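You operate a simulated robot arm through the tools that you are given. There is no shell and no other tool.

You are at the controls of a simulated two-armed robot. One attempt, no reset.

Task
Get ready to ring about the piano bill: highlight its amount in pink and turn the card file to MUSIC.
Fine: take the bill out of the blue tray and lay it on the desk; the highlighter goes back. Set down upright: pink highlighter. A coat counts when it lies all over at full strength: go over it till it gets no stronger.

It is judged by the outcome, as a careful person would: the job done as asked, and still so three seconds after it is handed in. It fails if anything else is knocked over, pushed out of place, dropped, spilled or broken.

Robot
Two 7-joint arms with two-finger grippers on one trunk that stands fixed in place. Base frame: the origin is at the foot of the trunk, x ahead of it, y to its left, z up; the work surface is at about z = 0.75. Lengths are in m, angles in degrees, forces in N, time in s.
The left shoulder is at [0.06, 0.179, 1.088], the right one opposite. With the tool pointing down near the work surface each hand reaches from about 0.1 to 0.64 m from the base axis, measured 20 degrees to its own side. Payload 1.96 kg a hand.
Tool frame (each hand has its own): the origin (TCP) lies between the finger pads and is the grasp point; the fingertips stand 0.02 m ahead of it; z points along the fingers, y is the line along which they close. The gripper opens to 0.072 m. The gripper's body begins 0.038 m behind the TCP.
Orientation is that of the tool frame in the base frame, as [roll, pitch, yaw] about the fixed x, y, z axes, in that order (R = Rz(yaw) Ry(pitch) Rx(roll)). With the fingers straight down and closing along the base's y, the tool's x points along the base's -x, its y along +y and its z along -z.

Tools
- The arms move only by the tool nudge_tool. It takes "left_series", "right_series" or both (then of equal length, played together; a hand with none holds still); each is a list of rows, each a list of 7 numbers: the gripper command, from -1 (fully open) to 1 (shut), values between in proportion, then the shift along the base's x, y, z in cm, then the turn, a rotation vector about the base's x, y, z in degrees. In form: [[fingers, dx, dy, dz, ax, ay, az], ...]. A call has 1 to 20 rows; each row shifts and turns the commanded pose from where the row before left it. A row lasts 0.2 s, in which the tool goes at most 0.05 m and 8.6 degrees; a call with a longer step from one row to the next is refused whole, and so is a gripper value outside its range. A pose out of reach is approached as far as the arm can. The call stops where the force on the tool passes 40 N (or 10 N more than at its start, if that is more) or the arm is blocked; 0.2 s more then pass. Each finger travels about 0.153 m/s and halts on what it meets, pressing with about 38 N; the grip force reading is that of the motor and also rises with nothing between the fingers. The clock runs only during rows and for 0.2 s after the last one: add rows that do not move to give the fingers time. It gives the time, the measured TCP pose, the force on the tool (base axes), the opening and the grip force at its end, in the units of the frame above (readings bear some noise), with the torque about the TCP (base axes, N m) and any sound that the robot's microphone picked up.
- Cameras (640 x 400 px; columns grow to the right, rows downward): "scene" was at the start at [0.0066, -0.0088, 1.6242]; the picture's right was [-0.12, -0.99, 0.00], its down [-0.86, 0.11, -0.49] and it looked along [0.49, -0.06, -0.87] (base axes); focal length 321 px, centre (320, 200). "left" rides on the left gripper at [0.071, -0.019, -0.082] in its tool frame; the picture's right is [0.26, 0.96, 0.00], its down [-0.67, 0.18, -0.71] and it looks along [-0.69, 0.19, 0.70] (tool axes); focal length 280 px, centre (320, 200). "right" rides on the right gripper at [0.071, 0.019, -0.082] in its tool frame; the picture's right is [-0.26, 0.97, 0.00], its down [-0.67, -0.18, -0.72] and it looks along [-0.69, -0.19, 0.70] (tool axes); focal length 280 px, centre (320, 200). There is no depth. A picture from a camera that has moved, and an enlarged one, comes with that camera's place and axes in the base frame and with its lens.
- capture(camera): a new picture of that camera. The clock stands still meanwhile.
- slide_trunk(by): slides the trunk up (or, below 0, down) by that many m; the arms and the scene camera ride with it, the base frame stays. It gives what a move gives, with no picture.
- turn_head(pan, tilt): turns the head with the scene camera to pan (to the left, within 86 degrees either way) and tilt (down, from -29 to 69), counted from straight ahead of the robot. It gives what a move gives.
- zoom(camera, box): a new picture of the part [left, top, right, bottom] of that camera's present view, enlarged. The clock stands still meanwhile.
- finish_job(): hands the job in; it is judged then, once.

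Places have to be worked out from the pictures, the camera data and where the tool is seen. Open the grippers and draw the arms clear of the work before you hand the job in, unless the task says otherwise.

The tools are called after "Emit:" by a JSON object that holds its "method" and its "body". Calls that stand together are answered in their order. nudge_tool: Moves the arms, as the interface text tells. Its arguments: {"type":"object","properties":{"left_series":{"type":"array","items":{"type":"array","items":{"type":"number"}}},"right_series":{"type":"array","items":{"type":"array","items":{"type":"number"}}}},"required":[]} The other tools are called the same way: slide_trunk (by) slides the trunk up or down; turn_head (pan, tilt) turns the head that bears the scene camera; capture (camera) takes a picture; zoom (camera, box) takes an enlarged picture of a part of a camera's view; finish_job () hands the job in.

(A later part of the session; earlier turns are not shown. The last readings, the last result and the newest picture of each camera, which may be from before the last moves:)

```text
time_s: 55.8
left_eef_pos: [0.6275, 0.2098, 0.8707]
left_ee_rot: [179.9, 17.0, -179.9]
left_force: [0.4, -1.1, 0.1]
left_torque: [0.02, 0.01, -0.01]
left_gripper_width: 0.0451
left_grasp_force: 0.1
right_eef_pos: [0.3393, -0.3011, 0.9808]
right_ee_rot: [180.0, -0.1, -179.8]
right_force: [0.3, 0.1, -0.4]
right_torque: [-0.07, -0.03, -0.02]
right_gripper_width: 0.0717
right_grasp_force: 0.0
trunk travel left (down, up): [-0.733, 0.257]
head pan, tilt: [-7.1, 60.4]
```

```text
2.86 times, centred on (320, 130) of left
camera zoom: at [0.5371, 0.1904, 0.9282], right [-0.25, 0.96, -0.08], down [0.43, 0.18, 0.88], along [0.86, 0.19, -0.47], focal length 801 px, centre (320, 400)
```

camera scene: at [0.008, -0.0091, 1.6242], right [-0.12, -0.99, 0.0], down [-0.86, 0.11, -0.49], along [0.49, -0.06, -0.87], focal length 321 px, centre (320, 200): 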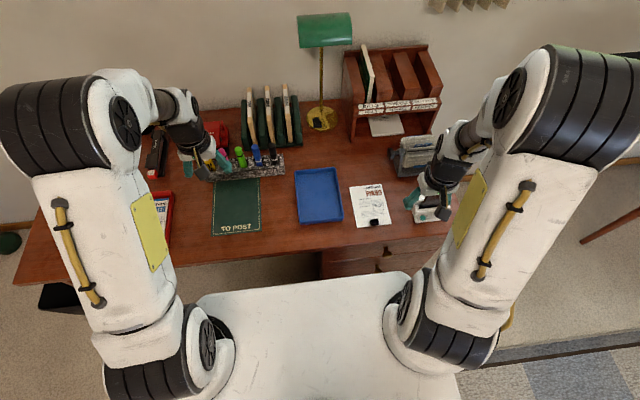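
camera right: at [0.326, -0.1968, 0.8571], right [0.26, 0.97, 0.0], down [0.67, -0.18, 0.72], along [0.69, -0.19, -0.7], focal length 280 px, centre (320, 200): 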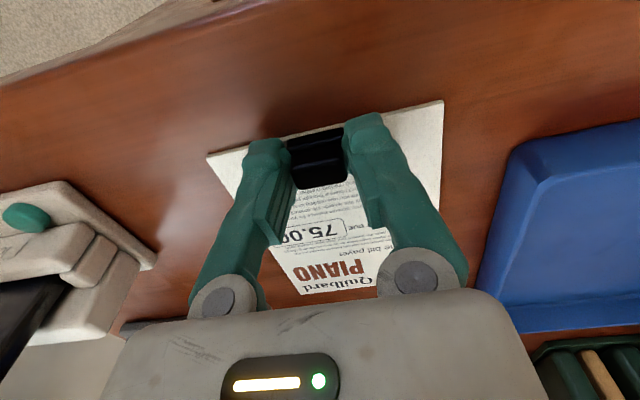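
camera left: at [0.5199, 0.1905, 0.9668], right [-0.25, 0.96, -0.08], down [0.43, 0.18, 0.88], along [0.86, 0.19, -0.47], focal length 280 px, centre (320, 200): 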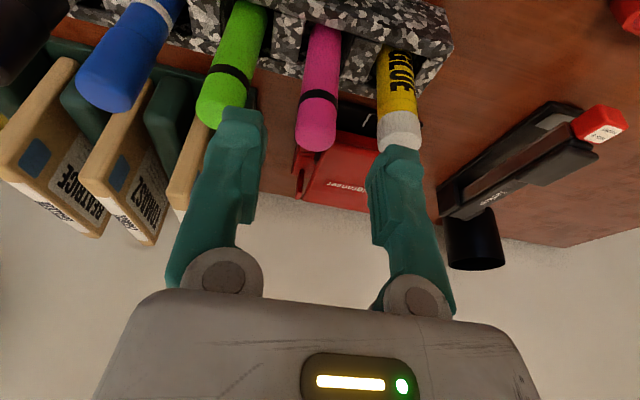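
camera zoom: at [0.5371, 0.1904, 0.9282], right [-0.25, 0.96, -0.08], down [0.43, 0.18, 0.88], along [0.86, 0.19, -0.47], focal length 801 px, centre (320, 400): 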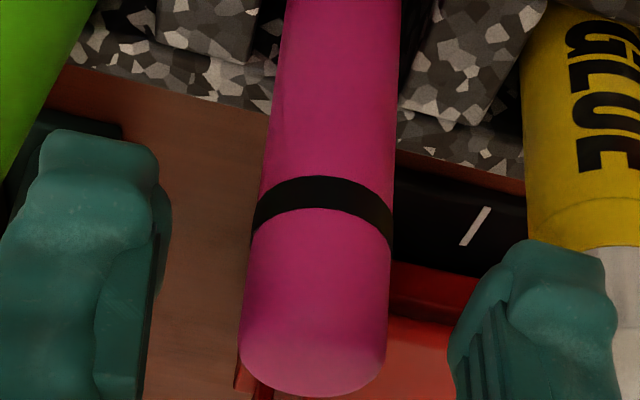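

Fingertips are level with the band's upper edge. I raise 1.5 mm to stay on the cap and close.

Emit:
{"method": "nudge_tool", "body": {"left_series": [[-0.25, 0.1, 0, 0.15, 0, 0, 0], [-0.25, 0, 0, 0, 0, 0, 0], [0.8, 0, 0, 0, 0, 0, 0], [0.8, 0, 0, 0, 0, 0, 0], [0.8, 0, 0, 0, 0, 0, 0]]}}

Emit:
{"method": "zoom", "body": {"camera": "left", "box": [220, 60, 420, 200]}}

```text
time_s: 57.0
left_eef_pos: [0.6287, 0.2096, 0.8718]
left_ee_rot: [180.0, 17.0, -179.8]
left_force: [0.8, -0.4, 0.0]
left_torque: [-0.03, -0.01, -0.02]
left_gripper_width: 0.0178
left_grasp_force: 38.2
right_eef_pos: [0.3405, -0.3013, 0.9784]
right_ee_rot: [180.0, -0.1, -179.8]
right_force: [0.3, 0.0, 0.0]
right_torque: [0.01, 0.01, -0.02]
right_gripper_width: 0.072
right_grasp_force: 0.1
trunk travel left (down, up): [-0.733, 0.257]
head pan, tilt: [-7.1, 60.4]
```

```text
2.86 times, centred on (320, 130) of left
camera zoom: at [0.538, 0.1903, 0.9294], right [-0.25, 0.96, -0.08], down [0.43, 0.18, 0.88], along [0.86, 0.19, -0.47], focal length 801 px, centre (320, 400)
```

zoom: 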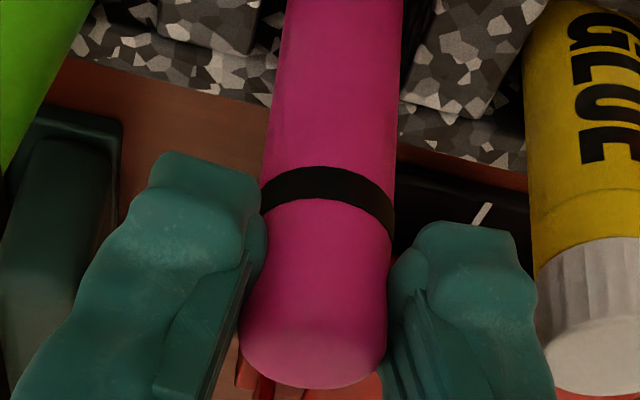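

The cap is gripped (17.8 mm, 38 N). I lift straight up slowly out of the rack.

Emit:
{"method": "nudge_tool", "body": {"left_series": [[0.8, 0, 0, 0.5, 0, 0, 0], [0.8, 0, 0, 1, 0, 0, 0], [0.8, 0, 0, 1.5, 0, 0, 0], [0.8, 0, 0, 2, 0, 0, 0], [0.8, 0, 0, 2, 0, 0, 0], [0.8, 0, 0, 2, 0, 0, 0], [0.8, 0, 0, 1.5, 0, 0, 0]]}}

Emit:
{"method": "zoom", "body": {"camera": "scene", "box": [160, 90, 320, 190]}}

Emit:
{"method": "capture", "body": {"camera": "left"}}

```text
time_s: 58.6
left_eef_pos: [0.6281, 0.2106, 0.9775]
left_ee_rot: [179.9, 17.0, -180.0]
left_force: [-1.1, -0.5, 0.4]
left_torque: [0.02, 0.0, 0.0]
left_gripper_width: 0.018
left_grasp_force: 38.2
right_eef_pos: [0.3398, -0.3004, 0.9793]
right_ee_rot: [-180.0, -0.1, -179.7]
right_force: [0.0, 1.0, -0.5]
right_torque: [-0.01, 0.01, 0.02]
right_gripper_width: 0.072
right_grasp_force: 0.0
trunk travel left (down, up): [-0.733, 0.257]
head pan, tilt: [-7.1, 60.4]
```

```text
4.00 times, centred on (240, 140) of scene
camera zoom: at [0.0064, -0.0089, 1.6242], right [-0.12, -0.99, 0.0], down [-0.86, 0.11, -0.49], along [0.49, -0.06, -0.87], focal length 1283 px, centre (640, 440)
```

zoom: 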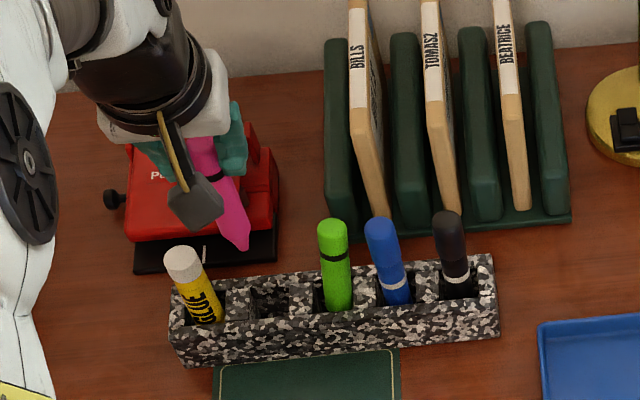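

```text
taken
camera left: at [0.5376, 0.1917, 1.0349], right [-0.25, 0.96, -0.08], down [0.43, 0.18, 0.88], along [0.86, 0.19, -0.47], focal length 280 px, centre (320, 200)
```

left: 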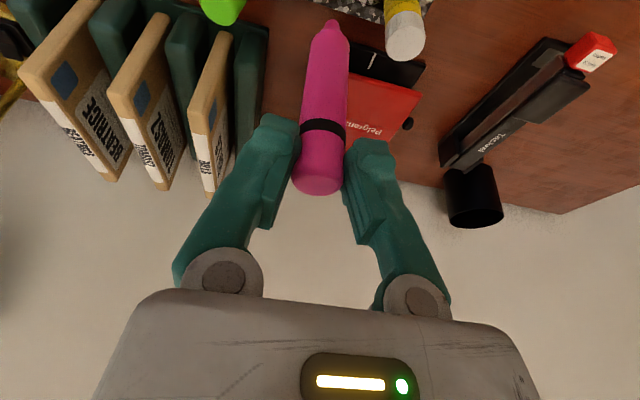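

The highlighter has no cap: its bare tip was down in the rack, so the left hand can mark with it directly. The tip is about 10.5 cm below the TCP. I move the right arm clear and bring the pen over toward the bill, at a safe height.

Emit:
{"method": "nudge_tool", "body": {"left_series": [[0.8, -2, 0, 2.5, 0, 0, 0], [0.8, -3.5, -2.5, 1, 0, 0, 0], [0.8, -3.5, -3, 0, 0, 0, 0], [0.8, -3, -3.5, 0, 0, 0, 0], [0.8, -3, -3.5, 0, 0, 0, 0], [0.8, -2, -3.5, 0, 0, 0, 0]], "right_series": [[-1, -1, -2, 1, 0, 0, 0], [-1, -1, -2, 1, 0, 0, 0], [-1, -1, -2, 1, 0, 0, 0], [-1, -1, -2, 1, 0, 0, 0], [-1, 0, -1, 1, 0, 0, 0], [-1, 0, 0, 0, 0, 0, 0]]}}

Emit:
{"method": "capture", "body": {"camera": "scene"}}

Emit:
{"method": "capture", "body": {"camera": "left"}}

```text
time_s: 60.0
left_eef_pos: [0.4559, 0.0464, 1.0101]
left_ee_rot: [179.9, 17.2, -179.9]
left_force: [-0.4, 0.5, -0.6]
left_torque: [0.02, 0.01, -0.01]
left_gripper_width: 0.018
left_grasp_force: 37.8
right_eef_pos: [0.2977, -0.3922, 1.0266]
right_ee_rot: [179.9, 0.0, -179.8]
right_force: [-0.4, -0.6, 0.4]
right_torque: [0.05, -0.02, 0.03]
right_gripper_width: 0.0721
right_grasp_force: 0.1
trunk travel left (down, up): [-0.733, 0.257]
head pan, tilt: [-7.1, 60.4]
```

```text
taken
camera scene: at [0.0058, -0.01, 1.6242], right [-0.12, -0.99, 0.0], down [-0.86, 0.11, -0.49], along [0.49, -0.06, -0.87], focal length 321 px, centre (320, 200)
```

scene: 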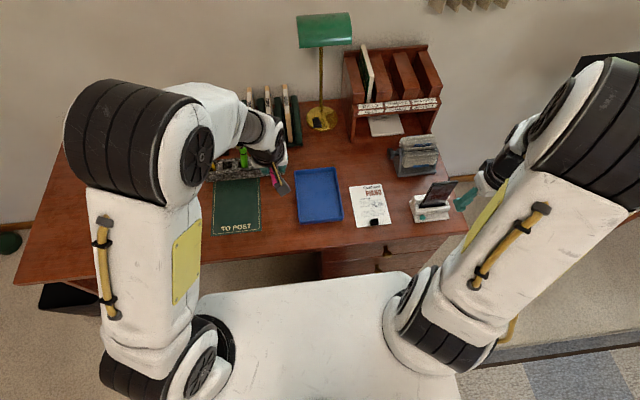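

```text
taken
camera left: at [0.3657, 0.0271, 1.0685], right [-0.25, 0.96, -0.08], down [0.43, 0.18, 0.88], along [0.86, 0.19, -0.46], focal length 280 px, centre (320, 200)
```

left: 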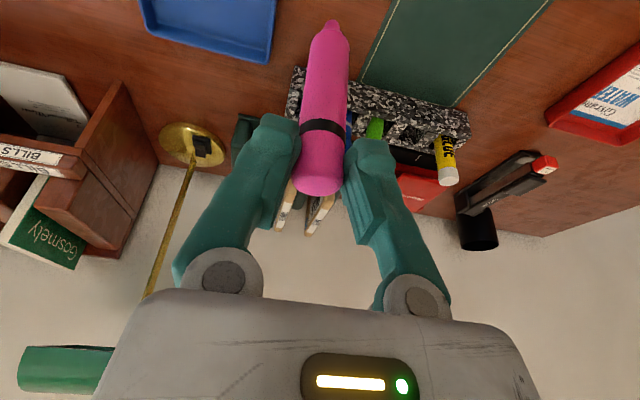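

Emit:
{"method": "zoom", "body": {"camera": "left", "box": [280, 0, 380, 62]}}

Emit:
{"method": "zoom", "body": {"camera": "scene", "box": [240, 140, 320, 200]}}

```text
6.40 times, centred on (330, 31) of left
camera zoom: at [0.3657, 0.0271, 1.0685], right [-0.25, 0.96, -0.08], down [0.43, 0.18, 0.88], along [0.86, 0.19, -0.46], focal length 1794 px, centre (256, 1282)
```

zoom: 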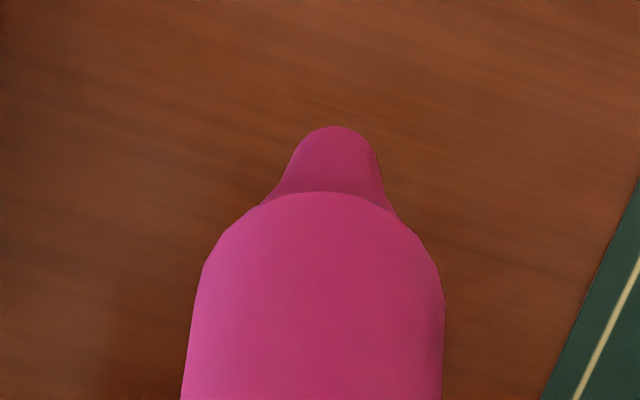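

```text
6.67 times, centred on (280, 170) of scene
camera zoom: at [0.0058, -0.01, 1.6242], right [-0.12, -0.99, 0.0], down [-0.86, 0.11, -0.49], along [0.49, -0.06, -0.87], focal length 2138 px, centre (587, 400)
```

zoom: 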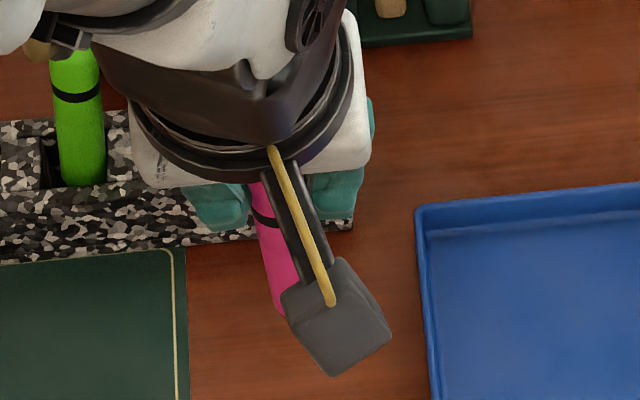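

The nib is rounded, roughly 8 mm wide. I carry the pen over to the bill tilted about 20° (tip toward -y) and hover some 5 cm above the amount, near (0.457, -0.24).

Emit:
{"method": "nudge_tool", "body": {"left_series": [[0.8, 0, -3.2, -0.5, 0, 0, 0], [0.8, 0, -3.2, -0.5, 0, 0, 0], [0.8, 0, -3.2, -0.8, -4, 0, 0], [0.8, 0, -3.2, -1, -4, 0, 0], [0.8, 0, -3.2, -1.5, -4, 0, 0], [0.8, 0, -3.2, -2, -4, 0, 0], [0.8, 0, -3, -2, -4, 0, 0], [0.8, 0, -2.8, -2, 0, 0, 0], [0.8, 0, 0, 0, 0, 0, 0]]}}

Emit:
{"method": "capture", "body": {"camera": "left"}}

Emit:
{"method": "capture", "body": {"camera": "scene"}}

```text
time_s: 62.0
left_eef_pos: [0.4622, -0.2011, 0.9024]
left_ee_rot: [-159.3, 16.0, -174.0]
left_force: [0.7, 0.2, -0.1]
left_torque: [-0.01, -0.04, 0.02]
left_gripper_width: 0.0177
left_grasp_force: 38.1
right_eef_pos: [0.2967, -0.3905, 1.0286]
right_ee_rot: [-180.0, 0.1, -179.7]
right_force: [-0.4, 0.2, -0.3]
right_torque: [-0.01, -0.01, 0.0]
right_gripper_width: 0.0719
right_grasp_force: 0.0
trunk travel left (down, up): [-0.733, 0.257]
head pan, tilt: [-7.1, 60.4]
```

```text
taken
camera left: at [0.3705, -0.2, 0.964], right [-0.25, 0.88, -0.4], down [0.43, 0.47, 0.77], along [0.86, 0.02, -0.5], focal length 280 px, centre (320, 200)
```

left: 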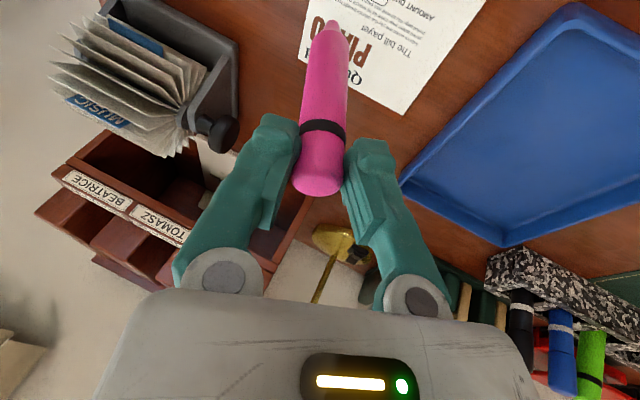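

```text
taken
camera scene: at [0.0064, -0.0081, 1.6242], right [-0.12, -0.99, 0.0], down [-0.86, 0.11, -0.49], along [0.49, -0.06, -0.87], focal length 321 px, centre (320, 200)
```

scene: 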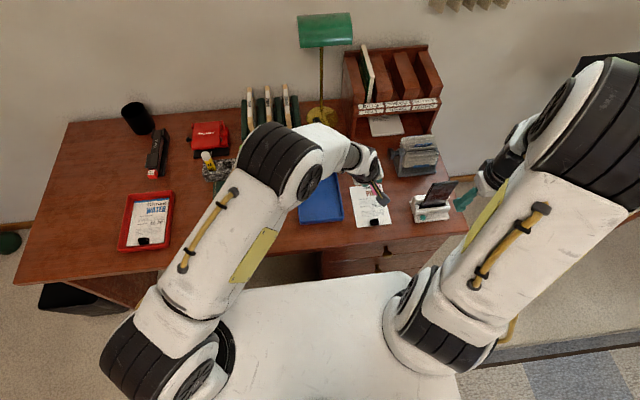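

Emit:
{"method": "zoom", "body": {"camera": "scene", "box": [320, 160, 420, 235]}}

Emit:
{"method": "zoom", "body": {"camera": "left", "box": [270, 0, 430, 100]}}

Emit:
{"method": "capture", "body": {"camera": "right"}}

```text
5.33 times, centred on (370, 198) of scene
camera zoom: at [0.0064, -0.0081, 1.6242], right [-0.12, -0.99, 0.0], down [-0.86, 0.11, -0.49], along [0.49, -0.06, -0.87], focal length 1710 px, centre (53, 213)
```

zoom: 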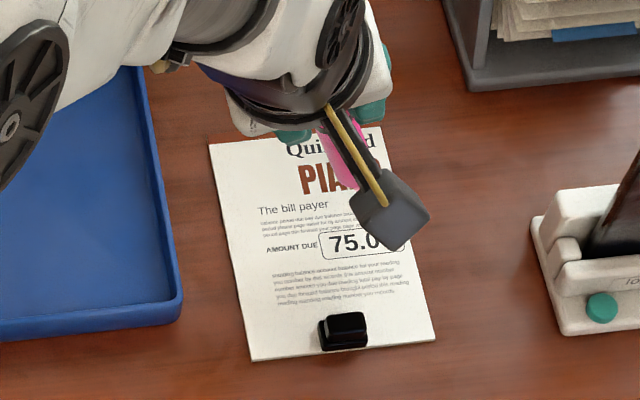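

```text
4.00 times, centred on (350, 50) of left
camera zoom: at [0.3705, -0.2, 0.964], right [-0.25, 0.88, -0.4], down [0.43, 0.47, 0.77], along [0.86, 0.02, -0.5], focal length 1122 px, centre (200, 800)
```

zoom: 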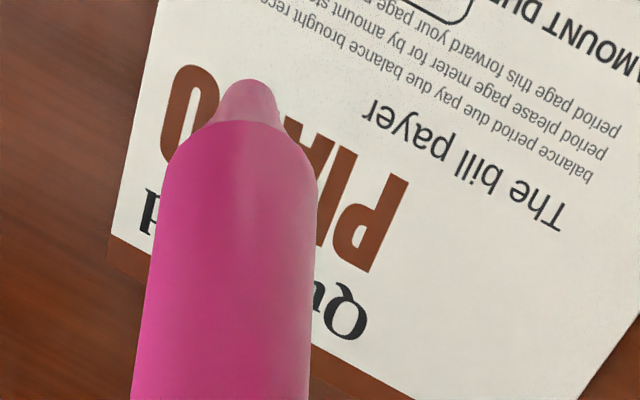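

```text
taken
camera right: at [0.2261, -0.372, 1.111], right [0.26, 0.97, 0.0], down [0.67, -0.18, 0.72], along [0.69, -0.19, -0.7], focal length 280 px, centre (320, 200)
```

right: 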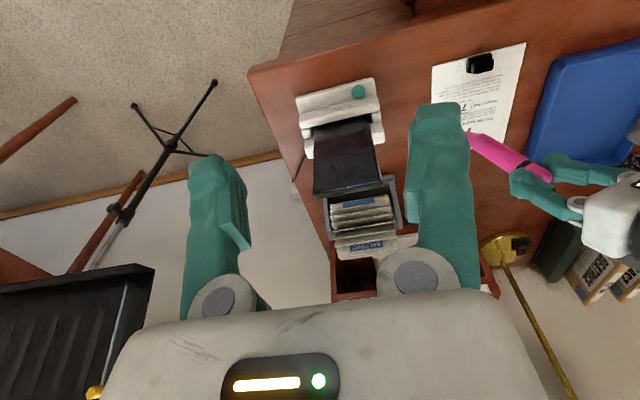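

The left camera's own housing hides the tip from the scene camera. I yaw the right hand 25° so that its camera sees the bill and the tip between its fingers.

Emit:
{"method": "nudge_tool", "body": {"right_series": [[-1, 0, 0, 0, 0, 0, 8.4], [-1, 0, 0, 0, 0, 0, 8.4], [-1, 0, 0, 0, 0, 0, 8.4]]}}

Emit:
{"method": "capture", "body": {"camera": "right"}}

```text
time_s: 62.8
left_eef_pos: [0.4626, -0.2028, 0.9031]
left_ee_rot: [-159.2, 15.9, -174.0]
left_force: [0.5, -1.0, 0.8]
left_torque: [0.01, 0.01, -0.04]
left_gripper_width: 0.0181
left_grasp_force: 38.3
right_eef_pos: [0.2985, -0.3895, 1.0285]
right_ee_rot: [179.9, 0.1, -154.5]
right_force: [-0.3, -0.7, 0.1]
right_torque: [0.02, 0.0, -0.01]
right_gripper_width: 0.0716
right_grasp_force: 0.1
trunk travel left (down, up): [-0.733, 0.257]
head pan, tilt: [-7.1, 60.4]
```

```text
taken
camera right: at [0.2251, -0.4048, 1.1108], right [-0.18, 0.98, 0.0], down [0.69, 0.12, 0.72], along [0.7, 0.13, -0.7], focal length 280 px, centre (320, 200)
```

right: 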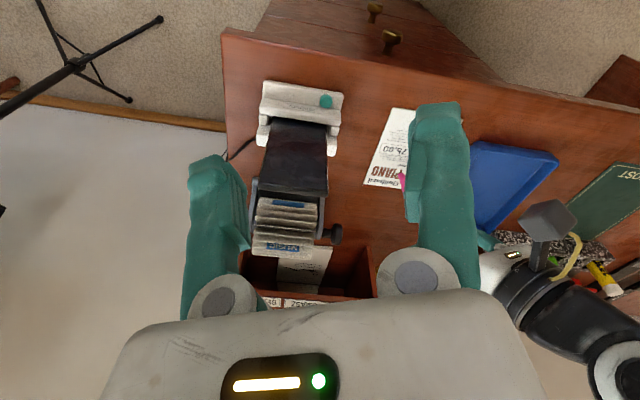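

Emit:
{"method": "nudge_tool", "body": {"right_series": [[-1, 0, 0, 0, 0, 0, 8.4], [-1, 0, 0, 0, 0, 0, 8.4]]}}

Emit:
{"method": "zoom", "body": {"camera": "right", "box": [280, 90, 440, 200]}}

```text
time_s: 63.4
left_eef_pos: [0.4613, -0.2015, 0.9021]
left_ee_rot: [-159.2, 16.0, -174.0]
left_force: [-0.7, -0.1, -0.3]
left_torque: [0.0, -0.03, 0.0]
left_gripper_width: 0.0178
left_grasp_force: 38.2
right_eef_pos: [0.2976, -0.3908, 1.0293]
right_ee_rot: [179.9, 0.0, -137.8]
right_force: [-0.4, 0.2, 0.2]
right_torque: [0.02, 0.01, 0.0]
right_gripper_width: 0.0718
right_grasp_force: 0.0
trunk travel left (down, up): [-0.733, 0.257]
head pan, tilt: [-7.1, 60.4]
```

```text
3.64 times, centred on (360, 145) of right
camera zoom: at [0.2317, -0.4251, 1.1114], right [-0.46, 0.89, 0.0], down [0.62, 0.32, 0.72], along [0.64, 0.33, -0.7], focal length 1020 px, centre (174, 400)
```

zoom: 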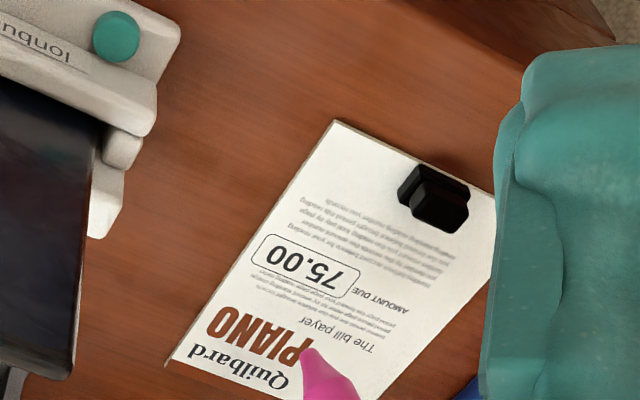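

The right camera now sees both the amount box and the tip. Triangulated, the tip is near (0.468, -0.2415, 0.793) and the box centre near (0.453, -0.247). I enlarge more to fix the box corners.

Emit:
{"method": "zoom", "body": {"camera": "right", "box": [330, 135, 400, 185]}}

Emit:
{"method": "zoom", "body": {"camera": "right", "box": [320, 110, 420, 180]}}

```text
8.00 times, centred on (365, 160) of right
camera zoom: at [0.2317, -0.4251, 1.1114], right [-0.46, 0.89, 0.0], down [0.62, 0.32, 0.72], along [0.64, 0.33, -0.7], focal length 2243 px, centre (-40, 520)
```

zoom: 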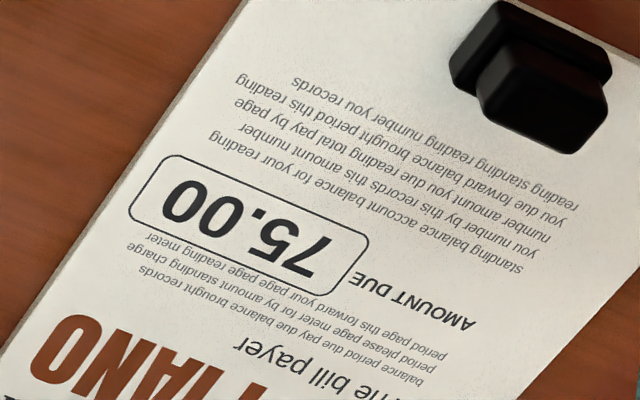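

```text
5.71 times, centred on (370, 145) of right
camera zoom: at [0.2317, -0.4251, 1.1114], right [-0.46, 0.89, 0.0], down [0.62, 0.32, 0.72], along [0.64, 0.33, -0.7], focal length 1602 px, centre (34, 514)
```

zoom: 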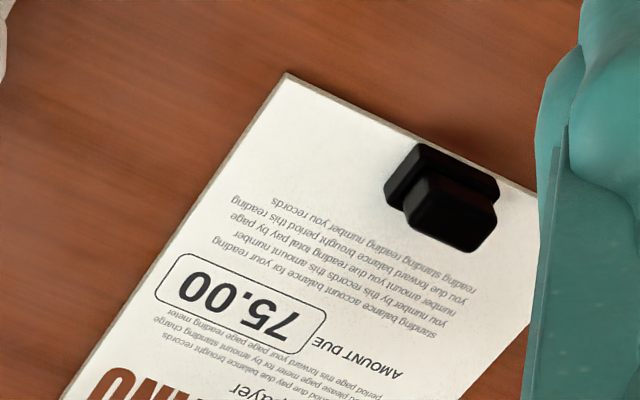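

The box spans x 0.447–0.463 and y -0.272 to -0.222, square to the axes. I bring the tip over its left end, near (0.4553, -0.230), about 8 mm above the paper.

Emit:
{"method": "nudge_tool", "body": {"left_series": [[0.8, -0.65, 0.6, -1.2, 0, 0, 0], [0.8, -0.6, 0.6, -1.2, 0, 0, 0], [0.8, 0, 0, -0.3, 0, 0, 0], [0.8, 0, 0, 0, 0, 0, 0]]}}

Emit:
{"method": "zoom", "body": {"camera": "right", "box": [330, 135, 400, 185]}}

Emit:
{"method": "zoom", "body": {"camera": "left", "box": [270, 0, 398, 80]}}

```text
time_s: 64.4
left_eef_pos: [0.4476, -0.1899, 0.879]
left_ee_rot: [-159.2, 16.1, -173.9]
left_force: [-0.3, 0.5, -0.8]
left_torque: [0.0, 0.01, -0.02]
left_gripper_width: 0.0177
left_grasp_force: 37.7
right_eef_pos: [0.2981, -0.3903, 1.0282]
right_ee_rot: [179.9, 0.0, -137.7]
right_force: [0.1, 0.5, -1.1]
right_torque: [-0.01, 0.02, -0.02]
right_gripper_width: 0.072
right_grasp_force: 0.0
trunk travel left (down, up): [-0.733, 0.257]
head pan, tilt: [-7.1, 60.4]
```

```text
8.00 times, centred on (365, 160) of right
camera zoom: at [0.2316, -0.4249, 1.1114], right [-0.45, 0.89, 0.0], down [0.62, 0.32, 0.72], along [0.64, 0.33, -0.7], focal length 2243 px, centre (-40, 520)
```

zoom: 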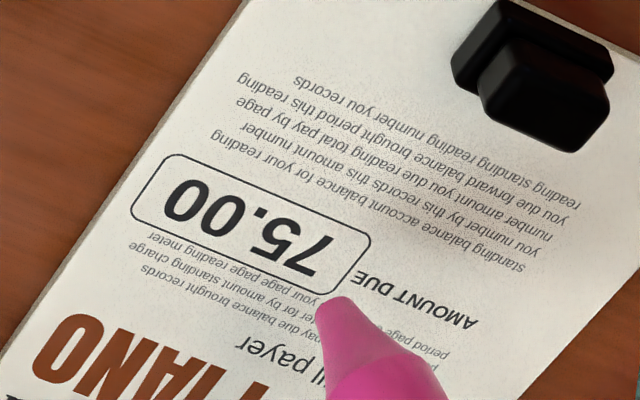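

```text
5.00 times, centred on (334, 40) of left
camera zoom: at [0.357, -0.1882, 0.9402], right [-0.25, 0.88, -0.4], down [0.43, 0.47, 0.77], along [0.86, 0.02, -0.5], focal length 1402 px, centre (250, 1000)
```

zoom: 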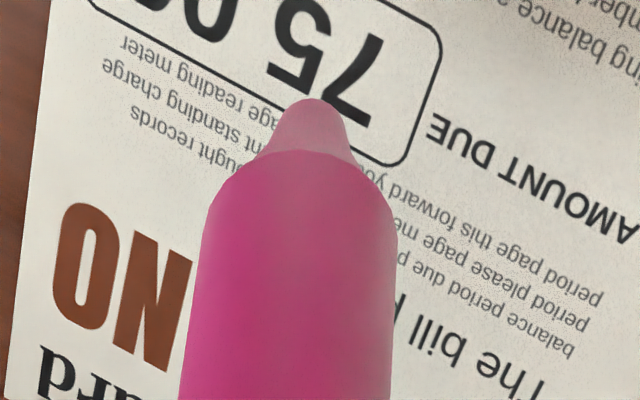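

The tip is at about (0.455, -0.230, 0.769), over the "7" end of the box. I lower it gently toward the paper.

Emit:
{"method": "nudge_tool", "body": {"left_series": [[0.8, 0, 0, -0.5, 0, 0, 0], [0.8, 0, 0, -0.4, 0, 0, 0], [0.8, 0, 0, 0, 0, 0, 0]]}}

Emit:
{"method": "zoom", "body": {"camera": "right", "box": [330, 135, 400, 185]}}

```text
time_s: 65.2
left_eef_pos: [0.4476, -0.1891, 0.8712]
left_ee_rot: [-159.3, 16.0, -173.9]
left_force: [-0.2, -0.9, -0.5]
left_torque: [0.0, -0.01, 0.01]
left_gripper_width: 0.0178
left_grasp_force: 38.0
right_eef_pos: [0.2977, -0.3902, 1.0292]
right_ee_rot: [180.0, 0.0, -137.8]
right_force: [0.1, -0.4, -0.2]
right_torque: [0.03, -0.01, -0.01]
right_gripper_width: 0.0721
right_grasp_force: 0.1
trunk travel left (down, up): [-0.733, 0.257]
head pan, tilt: [-7.1, 60.4]
```

```text
8.00 times, centred on (365, 160) of right
camera zoom: at [0.2316, -0.4249, 1.1114], right [-0.45, 0.89, 0.0], down [0.62, 0.32, 0.72], along [0.64, 0.33, -0.7], focal length 2243 px, centre (-40, 520)
```

zoom: 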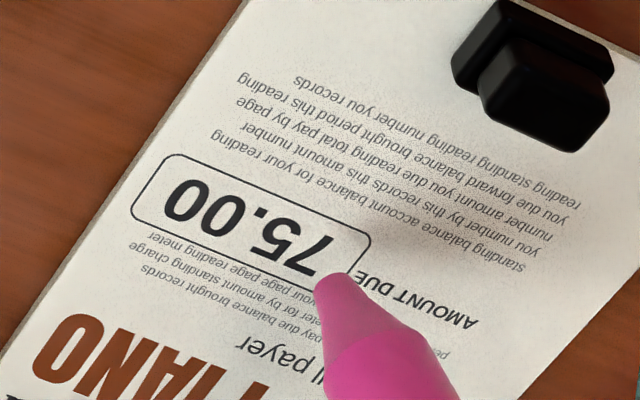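

Emit:
{"method": "nudge_tool", "body": {"left_series": [[0.8, 0, 0, -0.15, 0, 0, 0], [0.8, 0, 0, -0.1, 0, 0, 0], [0.8, 0, 0, 0, 0, 0, 0]]}}

Emit:
{"method": "zoom", "body": {"camera": "right", "box": [330, 135, 400, 185]}}

Emit:
{"method": "zoom", "body": {"camera": "left", "box": [270, 0, 398, 80]}}

```text
time_s: 66.0
left_eef_pos: [0.4471, -0.1872, 0.869]
left_ee_rot: [-159.2, 16.0, -174.0]
left_force: [-0.2, 0.4, 0.3]
left_torque: [-0.02, 0.01, 0.0]
left_gripper_width: 0.0178
left_grasp_force: 38.3
right_eef_pos: [0.2981, -0.3907, 1.0303]
right_ee_rot: [180.0, 0.1, -137.8]
right_force: [-0.6, -0.8, 0.3]
right_torque: [0.0, 0.04, -0.01]
right_gripper_width: 0.0721
right_grasp_force: 0.2
trunk travel left (down, up): [-0.733, 0.257]
head pan, tilt: [-7.1, 60.4]
```

```text
8.00 times, centred on (365, 160) of right
camera zoom: at [0.2316, -0.4249, 1.1114], right [-0.45, 0.89, 0.0], down [0.62, 0.32, 0.72], along [0.64, 0.33, -0.7], focal length 2243 px, centre (-40, 520)
```

zoom: 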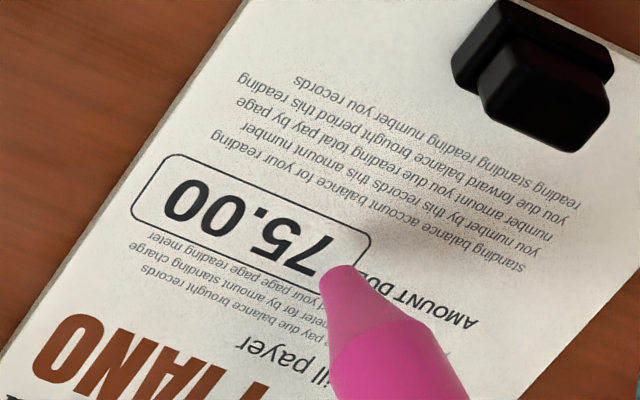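

```text
5.00 times, centred on (334, 40) of left
camera zoom: at [0.3563, -0.1864, 0.9302], right [-0.25, 0.88, -0.4], down [0.43, 0.47, 0.77], along [0.86, 0.02, -0.5], focal length 1402 px, centre (250, 1000)
```

zoom: 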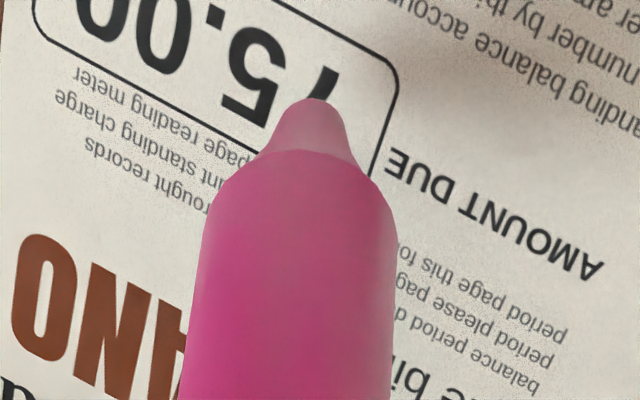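

The tip is about 3 mm above the paper at (0.4535, -0.2273). I keep lowering in small steps.

Emit:
{"method": "nudge_tool", "body": {"left_series": [[0.8, 0, 0, -0.1, 0, 0, 0], [0.8, 0, 0, -0.1, 0, 0, 0], [0.8, 0, 0, 0, 0, 0, 0]]}}

Emit:
{"method": "nudge_tool", "body": {"left_series": [[0.8, 0, 0, -0.1, 0, 0, 0], [0.8, 0, 0, 0, 0, 0, 0]]}}

Emit:
{"method": "zoom", "body": {"camera": "right", "box": [330, 135, 400, 185]}}

```text
time_s: 66.8
left_eef_pos: [0.4475, -0.1865, 0.8679]
left_ee_rot: [-159.2, 15.9, -173.9]
left_force: [0.1, 0.4, -0.7]
left_torque: [0.02, 0.02, -0.02]
left_gripper_width: 0.0177
left_grasp_force: 37.6
right_eef_pos: [0.2982, -0.3906, 1.0281]
right_ee_rot: [179.9, 0.1, -137.9]
right_force: [-1.1, 0.5, 0.0]
right_torque: [-0.01, 0.02, 0.02]
right_gripper_width: 0.0721
right_grasp_force: 0.0
trunk travel left (down, up): [-0.733, 0.257]
head pan, tilt: [-7.1, 60.4]
```

```text
time_s: 67.4
left_eef_pos: [0.4468, -0.1882, 0.8662]
left_ee_rot: [-159.2, 15.9, -174.0]
left_force: [0.4, 0.1, -1.1]
left_torque: [0.0, -0.01, -0.01]
left_gripper_width: 0.0179
left_grasp_force: 37.7
right_eef_pos: [0.2968, -0.3898, 1.0279]
right_ee_rot: [180.0, -0.1, -137.8]
right_force: [-0.6, 0.4, 0.0]
right_torque: [0.0, 0.02, 0.03]
right_gripper_width: 0.0721
right_grasp_force: 0.1
trunk travel left (down, up): [-0.733, 0.257]
head pan, tilt: [-7.1, 60.4]
```

```text
8.00 times, centred on (365, 160) of right
camera zoom: at [0.2316, -0.4248, 1.1114], right [-0.45, 0.89, 0.0], down [0.62, 0.32, 0.72], along [0.64, 0.33, -0.7], focal length 2243 px, centre (-40, 520)
```

zoom: 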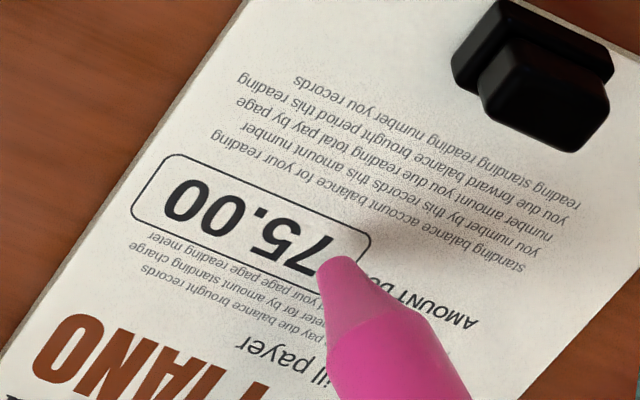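

Emit:
{"method": "nudge_tool", "body": {"left_series": [[0.8, 0, 0, -0.1, 0, 0, 0], [0.8, 0, 0, 0, 0, 0, 0]]}}

Emit:
{"method": "nudge_tool", "body": {"left_series": [[0.8, 0, 0, -0.05, 0, 0, 0], [0.8, 0, 0, 0, 0, 0, 0]]}}

Emit:
{"method": "nudge_tool", "body": {"left_series": [[0.8, 0, 0, -0.05, 0, 0, 0], [0.8, 0, 0, 0, 0, 0, 0]]}}

Emit:
{"method": "zoom", "body": {"camera": "right", "box": [330, 135, 400, 185]}}

```text
time_s: 68.0
left_eef_pos: [0.4471, -0.1892, 0.8657]
left_ee_rot: [-159.2, 16.0, -174.0]
left_force: [-0.3, 0.0, -0.2]
left_torque: [0.0, -0.01, 0.04]
left_gripper_width: 0.0179
left_grasp_force: 37.9
right_eef_pos: [0.2981, -0.3915, 1.0296]
right_ee_rot: [179.8, 0.1, -137.8]
right_force: [1.1, -0.2, -0.1]
right_torque: [-0.02, -0.02, 0.02]
right_gripper_width: 0.0721
right_grasp_force: 0.0
trunk travel left (down, up): [-0.733, 0.257]
head pan, tilt: [-7.1, 60.4]
```

```text
time_s: 68.6
left_eef_pos: [0.4474, -0.1873, 0.8658]
left_ee_rot: [-159.2, 15.9, -174.1]
left_force: [-0.1, 0.1, 0.8]
left_torque: [0.03, 0.0, 0.03]
left_gripper_width: 0.018
left_grasp_force: 37.7
right_eef_pos: [0.2973, -0.3899, 1.0294]
right_ee_rot: [180.0, 0.0, -137.8]
right_force: [0.1, -0.1, 0.0]
right_torque: [-0.02, 0.01, 0.02]
right_gripper_width: 0.0721
right_grasp_force: 0.0
trunk travel left (down, up): [-0.733, 0.257]
head pan, tilt: [-7.1, 60.4]
```

```text
time_s: 69.2
left_eef_pos: [0.4463, -0.1893, 0.8649]
left_ee_rot: [-159.3, 15.9, -174.0]
left_force: [-1.1, 0.3, -1.3]
left_torque: [-0.03, 0.02, -0.03]
left_gripper_width: 0.0179
left_grasp_force: 38.3
right_eef_pos: [0.2982, -0.3905, 1.0279]
right_ee_rot: [179.9, 0.0, -137.8]
right_force: [0.3, -0.5, -0.3]
right_torque: [0.03, 0.04, 0.04]
right_gripper_width: 0.0718
right_grasp_force: 0.1
trunk travel left (down, up): [-0.733, 0.257]
head pan, tilt: [-7.1, 60.4]
```

```text
8.00 times, centred on (365, 160) of right
camera zoom: at [0.2316, -0.4249, 1.1114], right [-0.45, 0.89, 0.0], down [0.62, 0.32, 0.72], along [0.64, 0.33, -0.7], focal length 2243 px, centre (-40, 520)
```

zoom: 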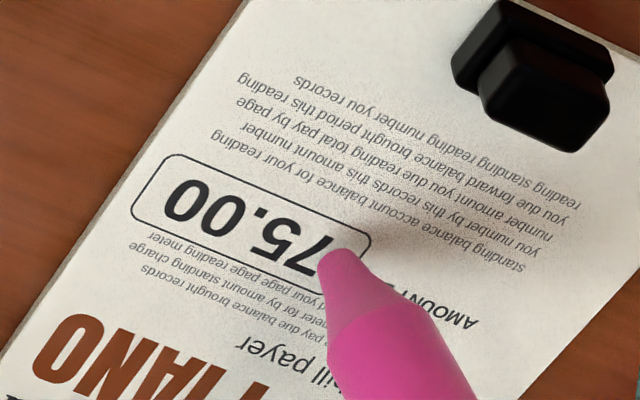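

Still free. By the ray, the nib is at z about 0.755, so I go on in half-millimetre steps.

Emit:
{"method": "nudge_tool", "body": {"left_series": [[0.8, 0, 0, -0.1, 0, 0, 0], [0.8, 0, 0, 0, 0, 0, 0]]}}

Emit:
{"method": "nudge_tool", "body": {"left_series": [[0.8, 0, 0, -0.05, 0, 0, 0], [0.8, 0, 0, 0, 0, 0, 0]]}}

Emit:
{"method": "nudge_tool", "body": {"left_series": [[0.8, 0, 0, -0.05, 0, 0, 0], [0.8, 0, 0, 0, 0, 0, 0]]}}

Emit:
{"method": "zoom", "body": {"camera": "right", "box": [330, 135, 400, 185]}}

```text
time_s: 69.8
left_eef_pos: [0.4457, -0.1887, 0.8634]
left_ee_rot: [-159.2, 16.0, -174.0]
left_force: [0.0, 0.1, -0.3]
left_torque: [0.0, -0.02, -0.03]
left_gripper_width: 0.0181
left_grasp_force: 37.7
right_eef_pos: [0.298, -0.3904, 1.0294]
right_ee_rot: [179.9, 0.1, -137.7]
right_force: [-0.9, 0.7, 0.0]
right_torque: [-0.02, -0.01, 0.03]
right_gripper_width: 0.0721
right_grasp_force: 0.0
trunk travel left (down, up): [-0.733, 0.257]
head pan, tilt: [-7.1, 60.4]
```

```text
time_s: 70.4
left_eef_pos: [0.4464, -0.1883, 0.8628]
left_ee_rot: [-159.2, 16.1, -174.0]
left_force: [-0.1, 0.5, 0.1]
left_torque: [0.01, -0.04, -0.03]
left_gripper_width: 0.0179
left_grasp_force: 37.4
right_eef_pos: [0.2979, -0.3895, 1.0284]
right_ee_rot: [179.9, 0.0, -137.9]
right_force: [0.2, -0.3, 1.0]
right_torque: [0.04, -0.02, -0.03]
right_gripper_width: 0.072
right_grasp_force: 0.0
trunk travel left (down, up): [-0.733, 0.257]
head pan, tilt: [-7.1, 60.4]
```

```text
time_s: 71.0
left_eef_pos: [0.4475, -0.1884, 0.8617]
left_ee_rot: [-159.2, 16.0, -173.9]
left_force: [-0.7, 0.2, 0.0]
left_torque: [-0.01, 0.0, 0.0]
left_gripper_width: 0.0178
left_grasp_force: 37.9
right_eef_pos: [0.2988, -0.3897, 1.0293]
right_ee_rot: [179.9, -0.1, -137.8]
right_force: [-0.1, -0.4, -0.1]
right_torque: [-0.01, -0.03, -0.01]
right_gripper_width: 0.0721
right_grasp_force: 0.0
trunk travel left (down, up): [-0.733, 0.257]
head pan, tilt: [-7.1, 60.4]
```

```text
8.00 times, centred on (365, 160) of right
camera zoom: at [0.2316, -0.4249, 1.1114], right [-0.45, 0.89, 0.0], down [0.62, 0.32, 0.72], along [0.64, 0.33, -0.7], focal length 2243 px, centre (-40, 520)
```

zoom: 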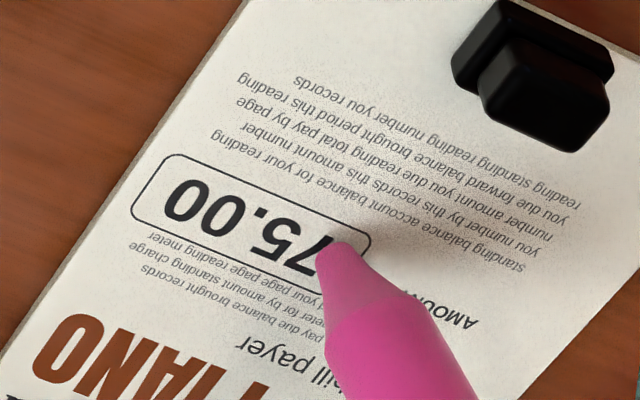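

Emit:
{"method": "nudge_tool", "body": {"left_series": [[0.8, 0, 0, -0.1, 0, 0, 0], [0.8, 0, 0, 0, 0, 0, 0]]}}

Emit:
{"method": "nudge_tool", "body": {"left_series": [[0.8, 0, 0, -0.05, 0, 0, 0], [0.8, 0, 0, 0, 0, 0, 0]]}}

Emit:
{"method": "nudge_tool", "body": {"left_series": [[0.8, 0, 0, -0.05, 0, 0, 0], [0.8, 0, 0, 0, 0, 0, 0]]}}

Emit:
{"method": "zoom", "body": {"camera": "right", "box": [330, 135, 400, 185]}}

Emit:
{"method": "zoom", "body": {"camera": "left", "box": [270, 0, 398, 80]}}

```text
time_s: 71.6
left_eef_pos: [0.4475, -0.1887, 0.8622]
left_ee_rot: [-159.2, 16.0, -174.0]
left_force: [0.9, 0.3, -0.4]
left_torque: [0.05, -0.02, 0.0]
left_gripper_width: 0.0183
left_grasp_force: 37.8
right_eef_pos: [0.2971, -0.3906, 1.0287]
right_ee_rot: [-179.9, 0.0, -137.7]
right_force: [0.3, 0.4, -0.3]
right_torque: [-0.01, 0.0, 0.02]
right_gripper_width: 0.0721
right_grasp_force: 0.0
trunk travel left (down, up): [-0.733, 0.257]
head pan, tilt: [-7.1, 60.4]
```

```text
time_s: 72.2
left_eef_pos: [0.4483, -0.1879, 0.8611]
left_ee_rot: [-159.2, 15.9, -174.1]
left_force: [0.4, -0.4, 0.0]
left_torque: [-0.01, 0.01, 0.02]
left_gripper_width: 0.0179
left_grasp_force: 37.9
right_eef_pos: [0.2983, -0.3907, 1.029]
right_ee_rot: [179.9, -0.1, -137.8]
right_force: [-0.3, -0.9, 0.4]
right_torque: [0.03, 0.01, -0.03]
right_gripper_width: 0.072
right_grasp_force: 0.1
trunk travel left (down, up): [-0.733, 0.257]
head pan, tilt: [-7.1, 60.4]
```

```text
time_s: 72.8
left_eef_pos: [0.4468, -0.1881, 0.8619]
left_ee_rot: [-159.2, 16.0, -174.0]
left_force: [0.8, -0.5, 0.1]
left_torque: [0.02, -0.01, 0.0]
left_gripper_width: 0.0176
left_grasp_force: 38.1
right_eef_pos: [0.2982, -0.388, 1.0293]
right_ee_rot: [180.0, 0.0, -137.8]
right_force: [0.3, 0.2, 0.8]
right_torque: [0.02, 0.04, -0.03]
right_gripper_width: 0.0722
right_grasp_force: 0.1
trunk travel left (down, up): [-0.733, 0.257]
head pan, tilt: [-7.1, 60.4]
```

```text
8.00 times, centred on (365, 160) of right
camera zoom: at [0.2317, -0.4249, 1.1114], right [-0.45, 0.89, 0.0], down [0.62, 0.32, 0.72], along [0.64, 0.33, -0.7], focal length 2243 px, centre (-40, 520)
```

zoom: 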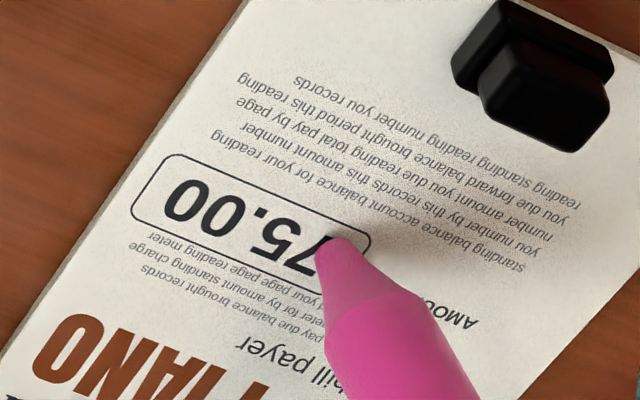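

```text
5.00 times, centred on (334, 40) of left
camera zoom: at [0.3556, -0.187, 0.9229], right [-0.25, 0.88, -0.4], down [0.43, 0.47, 0.77], along [0.86, 0.02, -0.5], focal length 1402 px, centre (250, 1000)
```

zoom: 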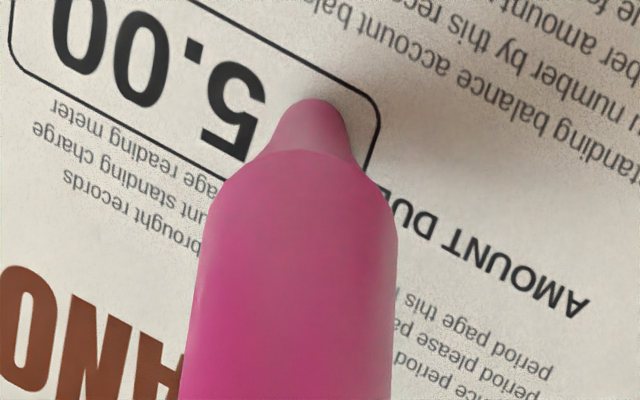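

Emit:
{"method": "nudge_tool", "body": {"left_series": [[0.8, 0, 0, -0.1, 0, 0, 0], [0.8, 0, 0, -0.1, 0, 0, 0], [0.8, 0, 0, 0, 0, 0, 0]]}}

Emit:
{"method": "zoom", "body": {"camera": "left", "box": [270, 0, 398, 80]}}

```text
time_s: 73.6
left_eef_pos: [0.4473, -0.187, 0.8604]
left_ee_rot: [-159.1, 16.2, -174.0]
left_force: [0.0, 2.6, 15.5]
left_torque: [-0.2, -0.05, -0.05]
left_gripper_width: 0.0179
left_grasp_force: 38.3
right_eef_pos: [0.2956, -0.3898, 1.0295]
right_ee_rot: [179.9, 0.1, -137.7]
right_force: [0.7, 0.1, -0.2]
right_torque: [0.01, 0.04, -0.01]
right_gripper_width: 0.0723
right_grasp_force: 0.1
trunk travel left (down, up): [-0.733, 0.257]
head pan, tilt: [-7.1, 60.4]
```

```text
5.00 times, centred on (334, 40) of left
camera zoom: at [0.3559, -0.1854, 0.9211], right [-0.25, 0.88, -0.4], down [0.43, 0.48, 0.77], along [0.87, 0.02, -0.5], focal length 1402 px, centre (250, 1000)
```

zoom: 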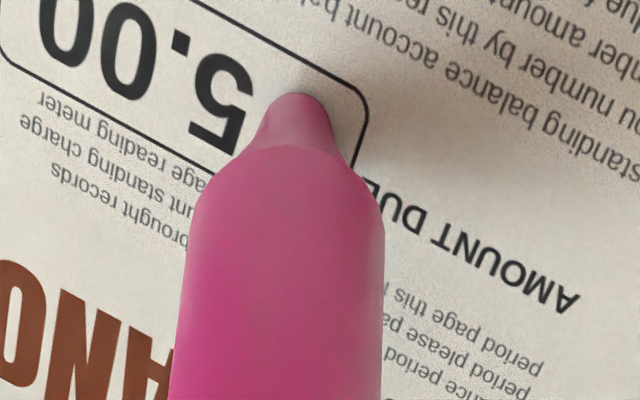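

Contact: 15 N upward. I ease off about half a millimetre and draw a short trial stroke of 1 cm toward -y.

Emit:
{"method": "nudge_tool", "body": {"left_series": [[0.8, 0, 0, 0.05, 0, 0, 0], [0.8, 0, -0.25, 0, 0, 0, 0], [0.8, 0, -0.25, 0, 0, 0, 0], [0.8, 0, -0.25, 0, 0, 0, 0], [0.8, 0, -0.25, 0, 0, 0, 0]]}}

Emit:
{"method": "zoom", "body": {"camera": "left", "box": [270, 0, 398, 80]}}

Emit:
{"method": "zoom", "body": {"camera": "right", "box": [330, 135, 400, 185]}}

```text
time_s: 74.8
left_eef_pos: [0.4461, -0.1979, 0.8612]
left_ee_rot: [-158.9, 16.0, -173.9]
left_force: [1.2, 6.4, 21.1]
left_torque: [-0.02, -0.21, 0.07]
left_gripper_width: 0.0175
left_grasp_force: 37.7
right_eef_pos: [0.2954, -0.3894, 1.0303]
right_ee_rot: [-179.9, 0.0, -137.8]
right_force: [-0.8, -0.2, 0.5]
right_torque: [-0.01, -0.01, 0.0]
right_gripper_width: 0.072
right_grasp_force: 0.0
trunk travel left (down, up): [-0.733, 0.257]
head pan, tilt: [-7.1, 60.4]
```

```text
5.00 times, centred on (334, 40) of left
camera zoom: at [0.3556, -0.1955, 0.9209], right [-0.25, 0.88, -0.4], down [0.43, 0.48, 0.77], along [0.87, 0.02, -0.5], focal length 1402 px, centre (250, 1000)
```

zoom: 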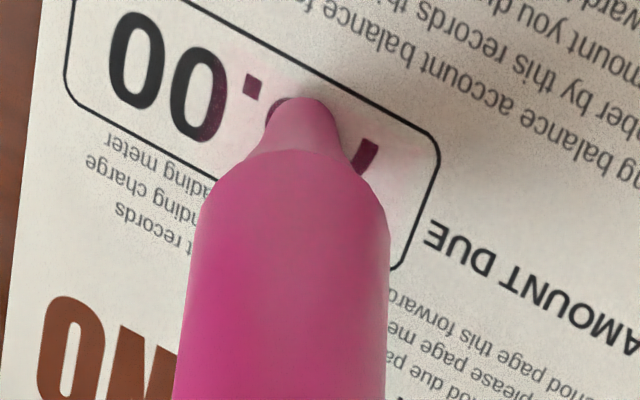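

```text
8.00 times, centred on (365, 160) of right
camera zoom: at [0.2301, -0.4232, 1.1126], right [-0.45, 0.89, 0.0], down [0.62, 0.32, 0.72], along [0.64, 0.32, -0.7], focal length 2243 px, centre (-40, 520)
```

zoom: 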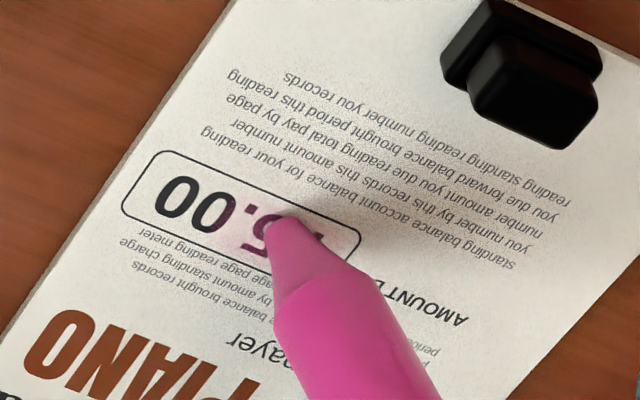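

It marks well, with a soft-edged spot, and the bill hasn't slipped. The force is a bit high (21 N), so I ease up 0.5 mm and continue this line to the right end of the box.

Emit:
{"method": "nudge_tool", "body": {"left_series": [[0.8, 0, 0, 0.05, 0, 0, 0], [0.8, 0, -0.4, 0, 0, 0, 0], [0.8, 0, -0.4, 0, 0, 0, 0], [0.8, 0, -0.4, 0, 0, 0, 0], [0.8, 0, -0.4, 0, 0, 0, 0], [0.8, 0, -0.4, 0, 0, 0, 0], [0.8, 0, -0.4, 0, 0, 0, 0], [0.8, 0, -0.3, 0, 0, 0, 0]]}}

Emit:
{"method": "zoom", "body": {"camera": "left", "box": [270, 0, 398, 80]}}

Emit:
{"method": "zoom", "body": {"camera": "right", "box": [330, 135, 400, 185]}}

```text
time_s: 76.6
left_eef_pos: [0.4474, -0.2249, 0.8591]
left_ee_rot: [-159.1, 16.1, -173.9]
left_force: [0.2, 5.3, 15.1]
left_torque: [-0.05, -0.1, 0.05]
left_gripper_width: 0.0177
left_grasp_force: 38.0
right_eef_pos: [0.2965, -0.3873, 1.0296]
right_ee_rot: [180.0, 0.0, -137.8]
right_force: [1.0, 0.4, -0.1]
right_torque: [0.02, -0.01, -0.01]
right_gripper_width: 0.0721
right_grasp_force: 0.0
trunk travel left (down, up): [-0.733, 0.257]
head pan, tilt: [-7.1, 60.4]
```

```text
5.00 times, centred on (334, 40) of left
camera zoom: at [0.3561, -0.2233, 0.9211], right [-0.25, 0.88, -0.4], down [0.43, 0.48, 0.77], along [0.87, 0.02, -0.5], focal length 1402 px, centre (250, 1000)
```

zoom: 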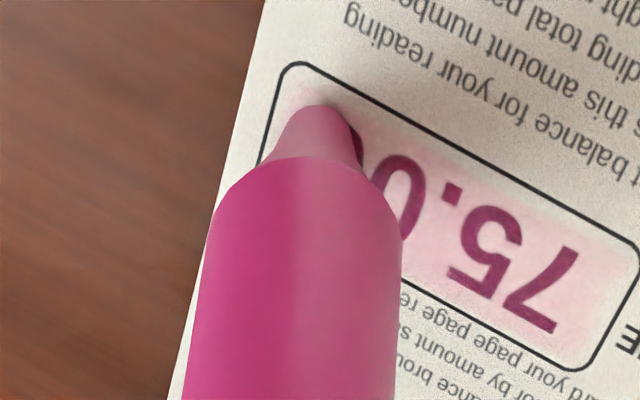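

```text
8.00 times, centred on (365, 160) of right
camera zoom: at [0.2303, -0.4235, 1.1123], right [-0.45, 0.89, 0.0], down [0.62, 0.32, 0.72], along [0.64, 0.32, -0.7], focal length 2243 px, centre (-40, 520)
```

zoom: 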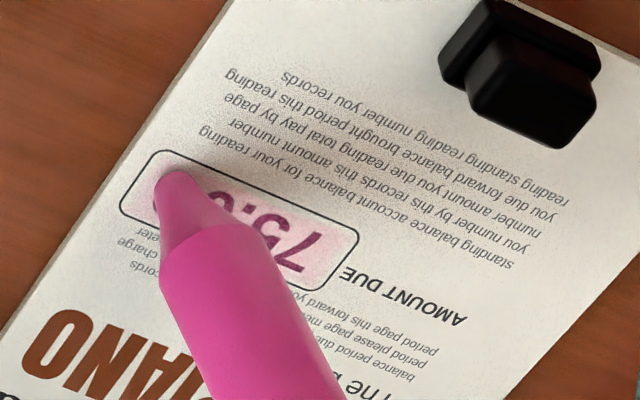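

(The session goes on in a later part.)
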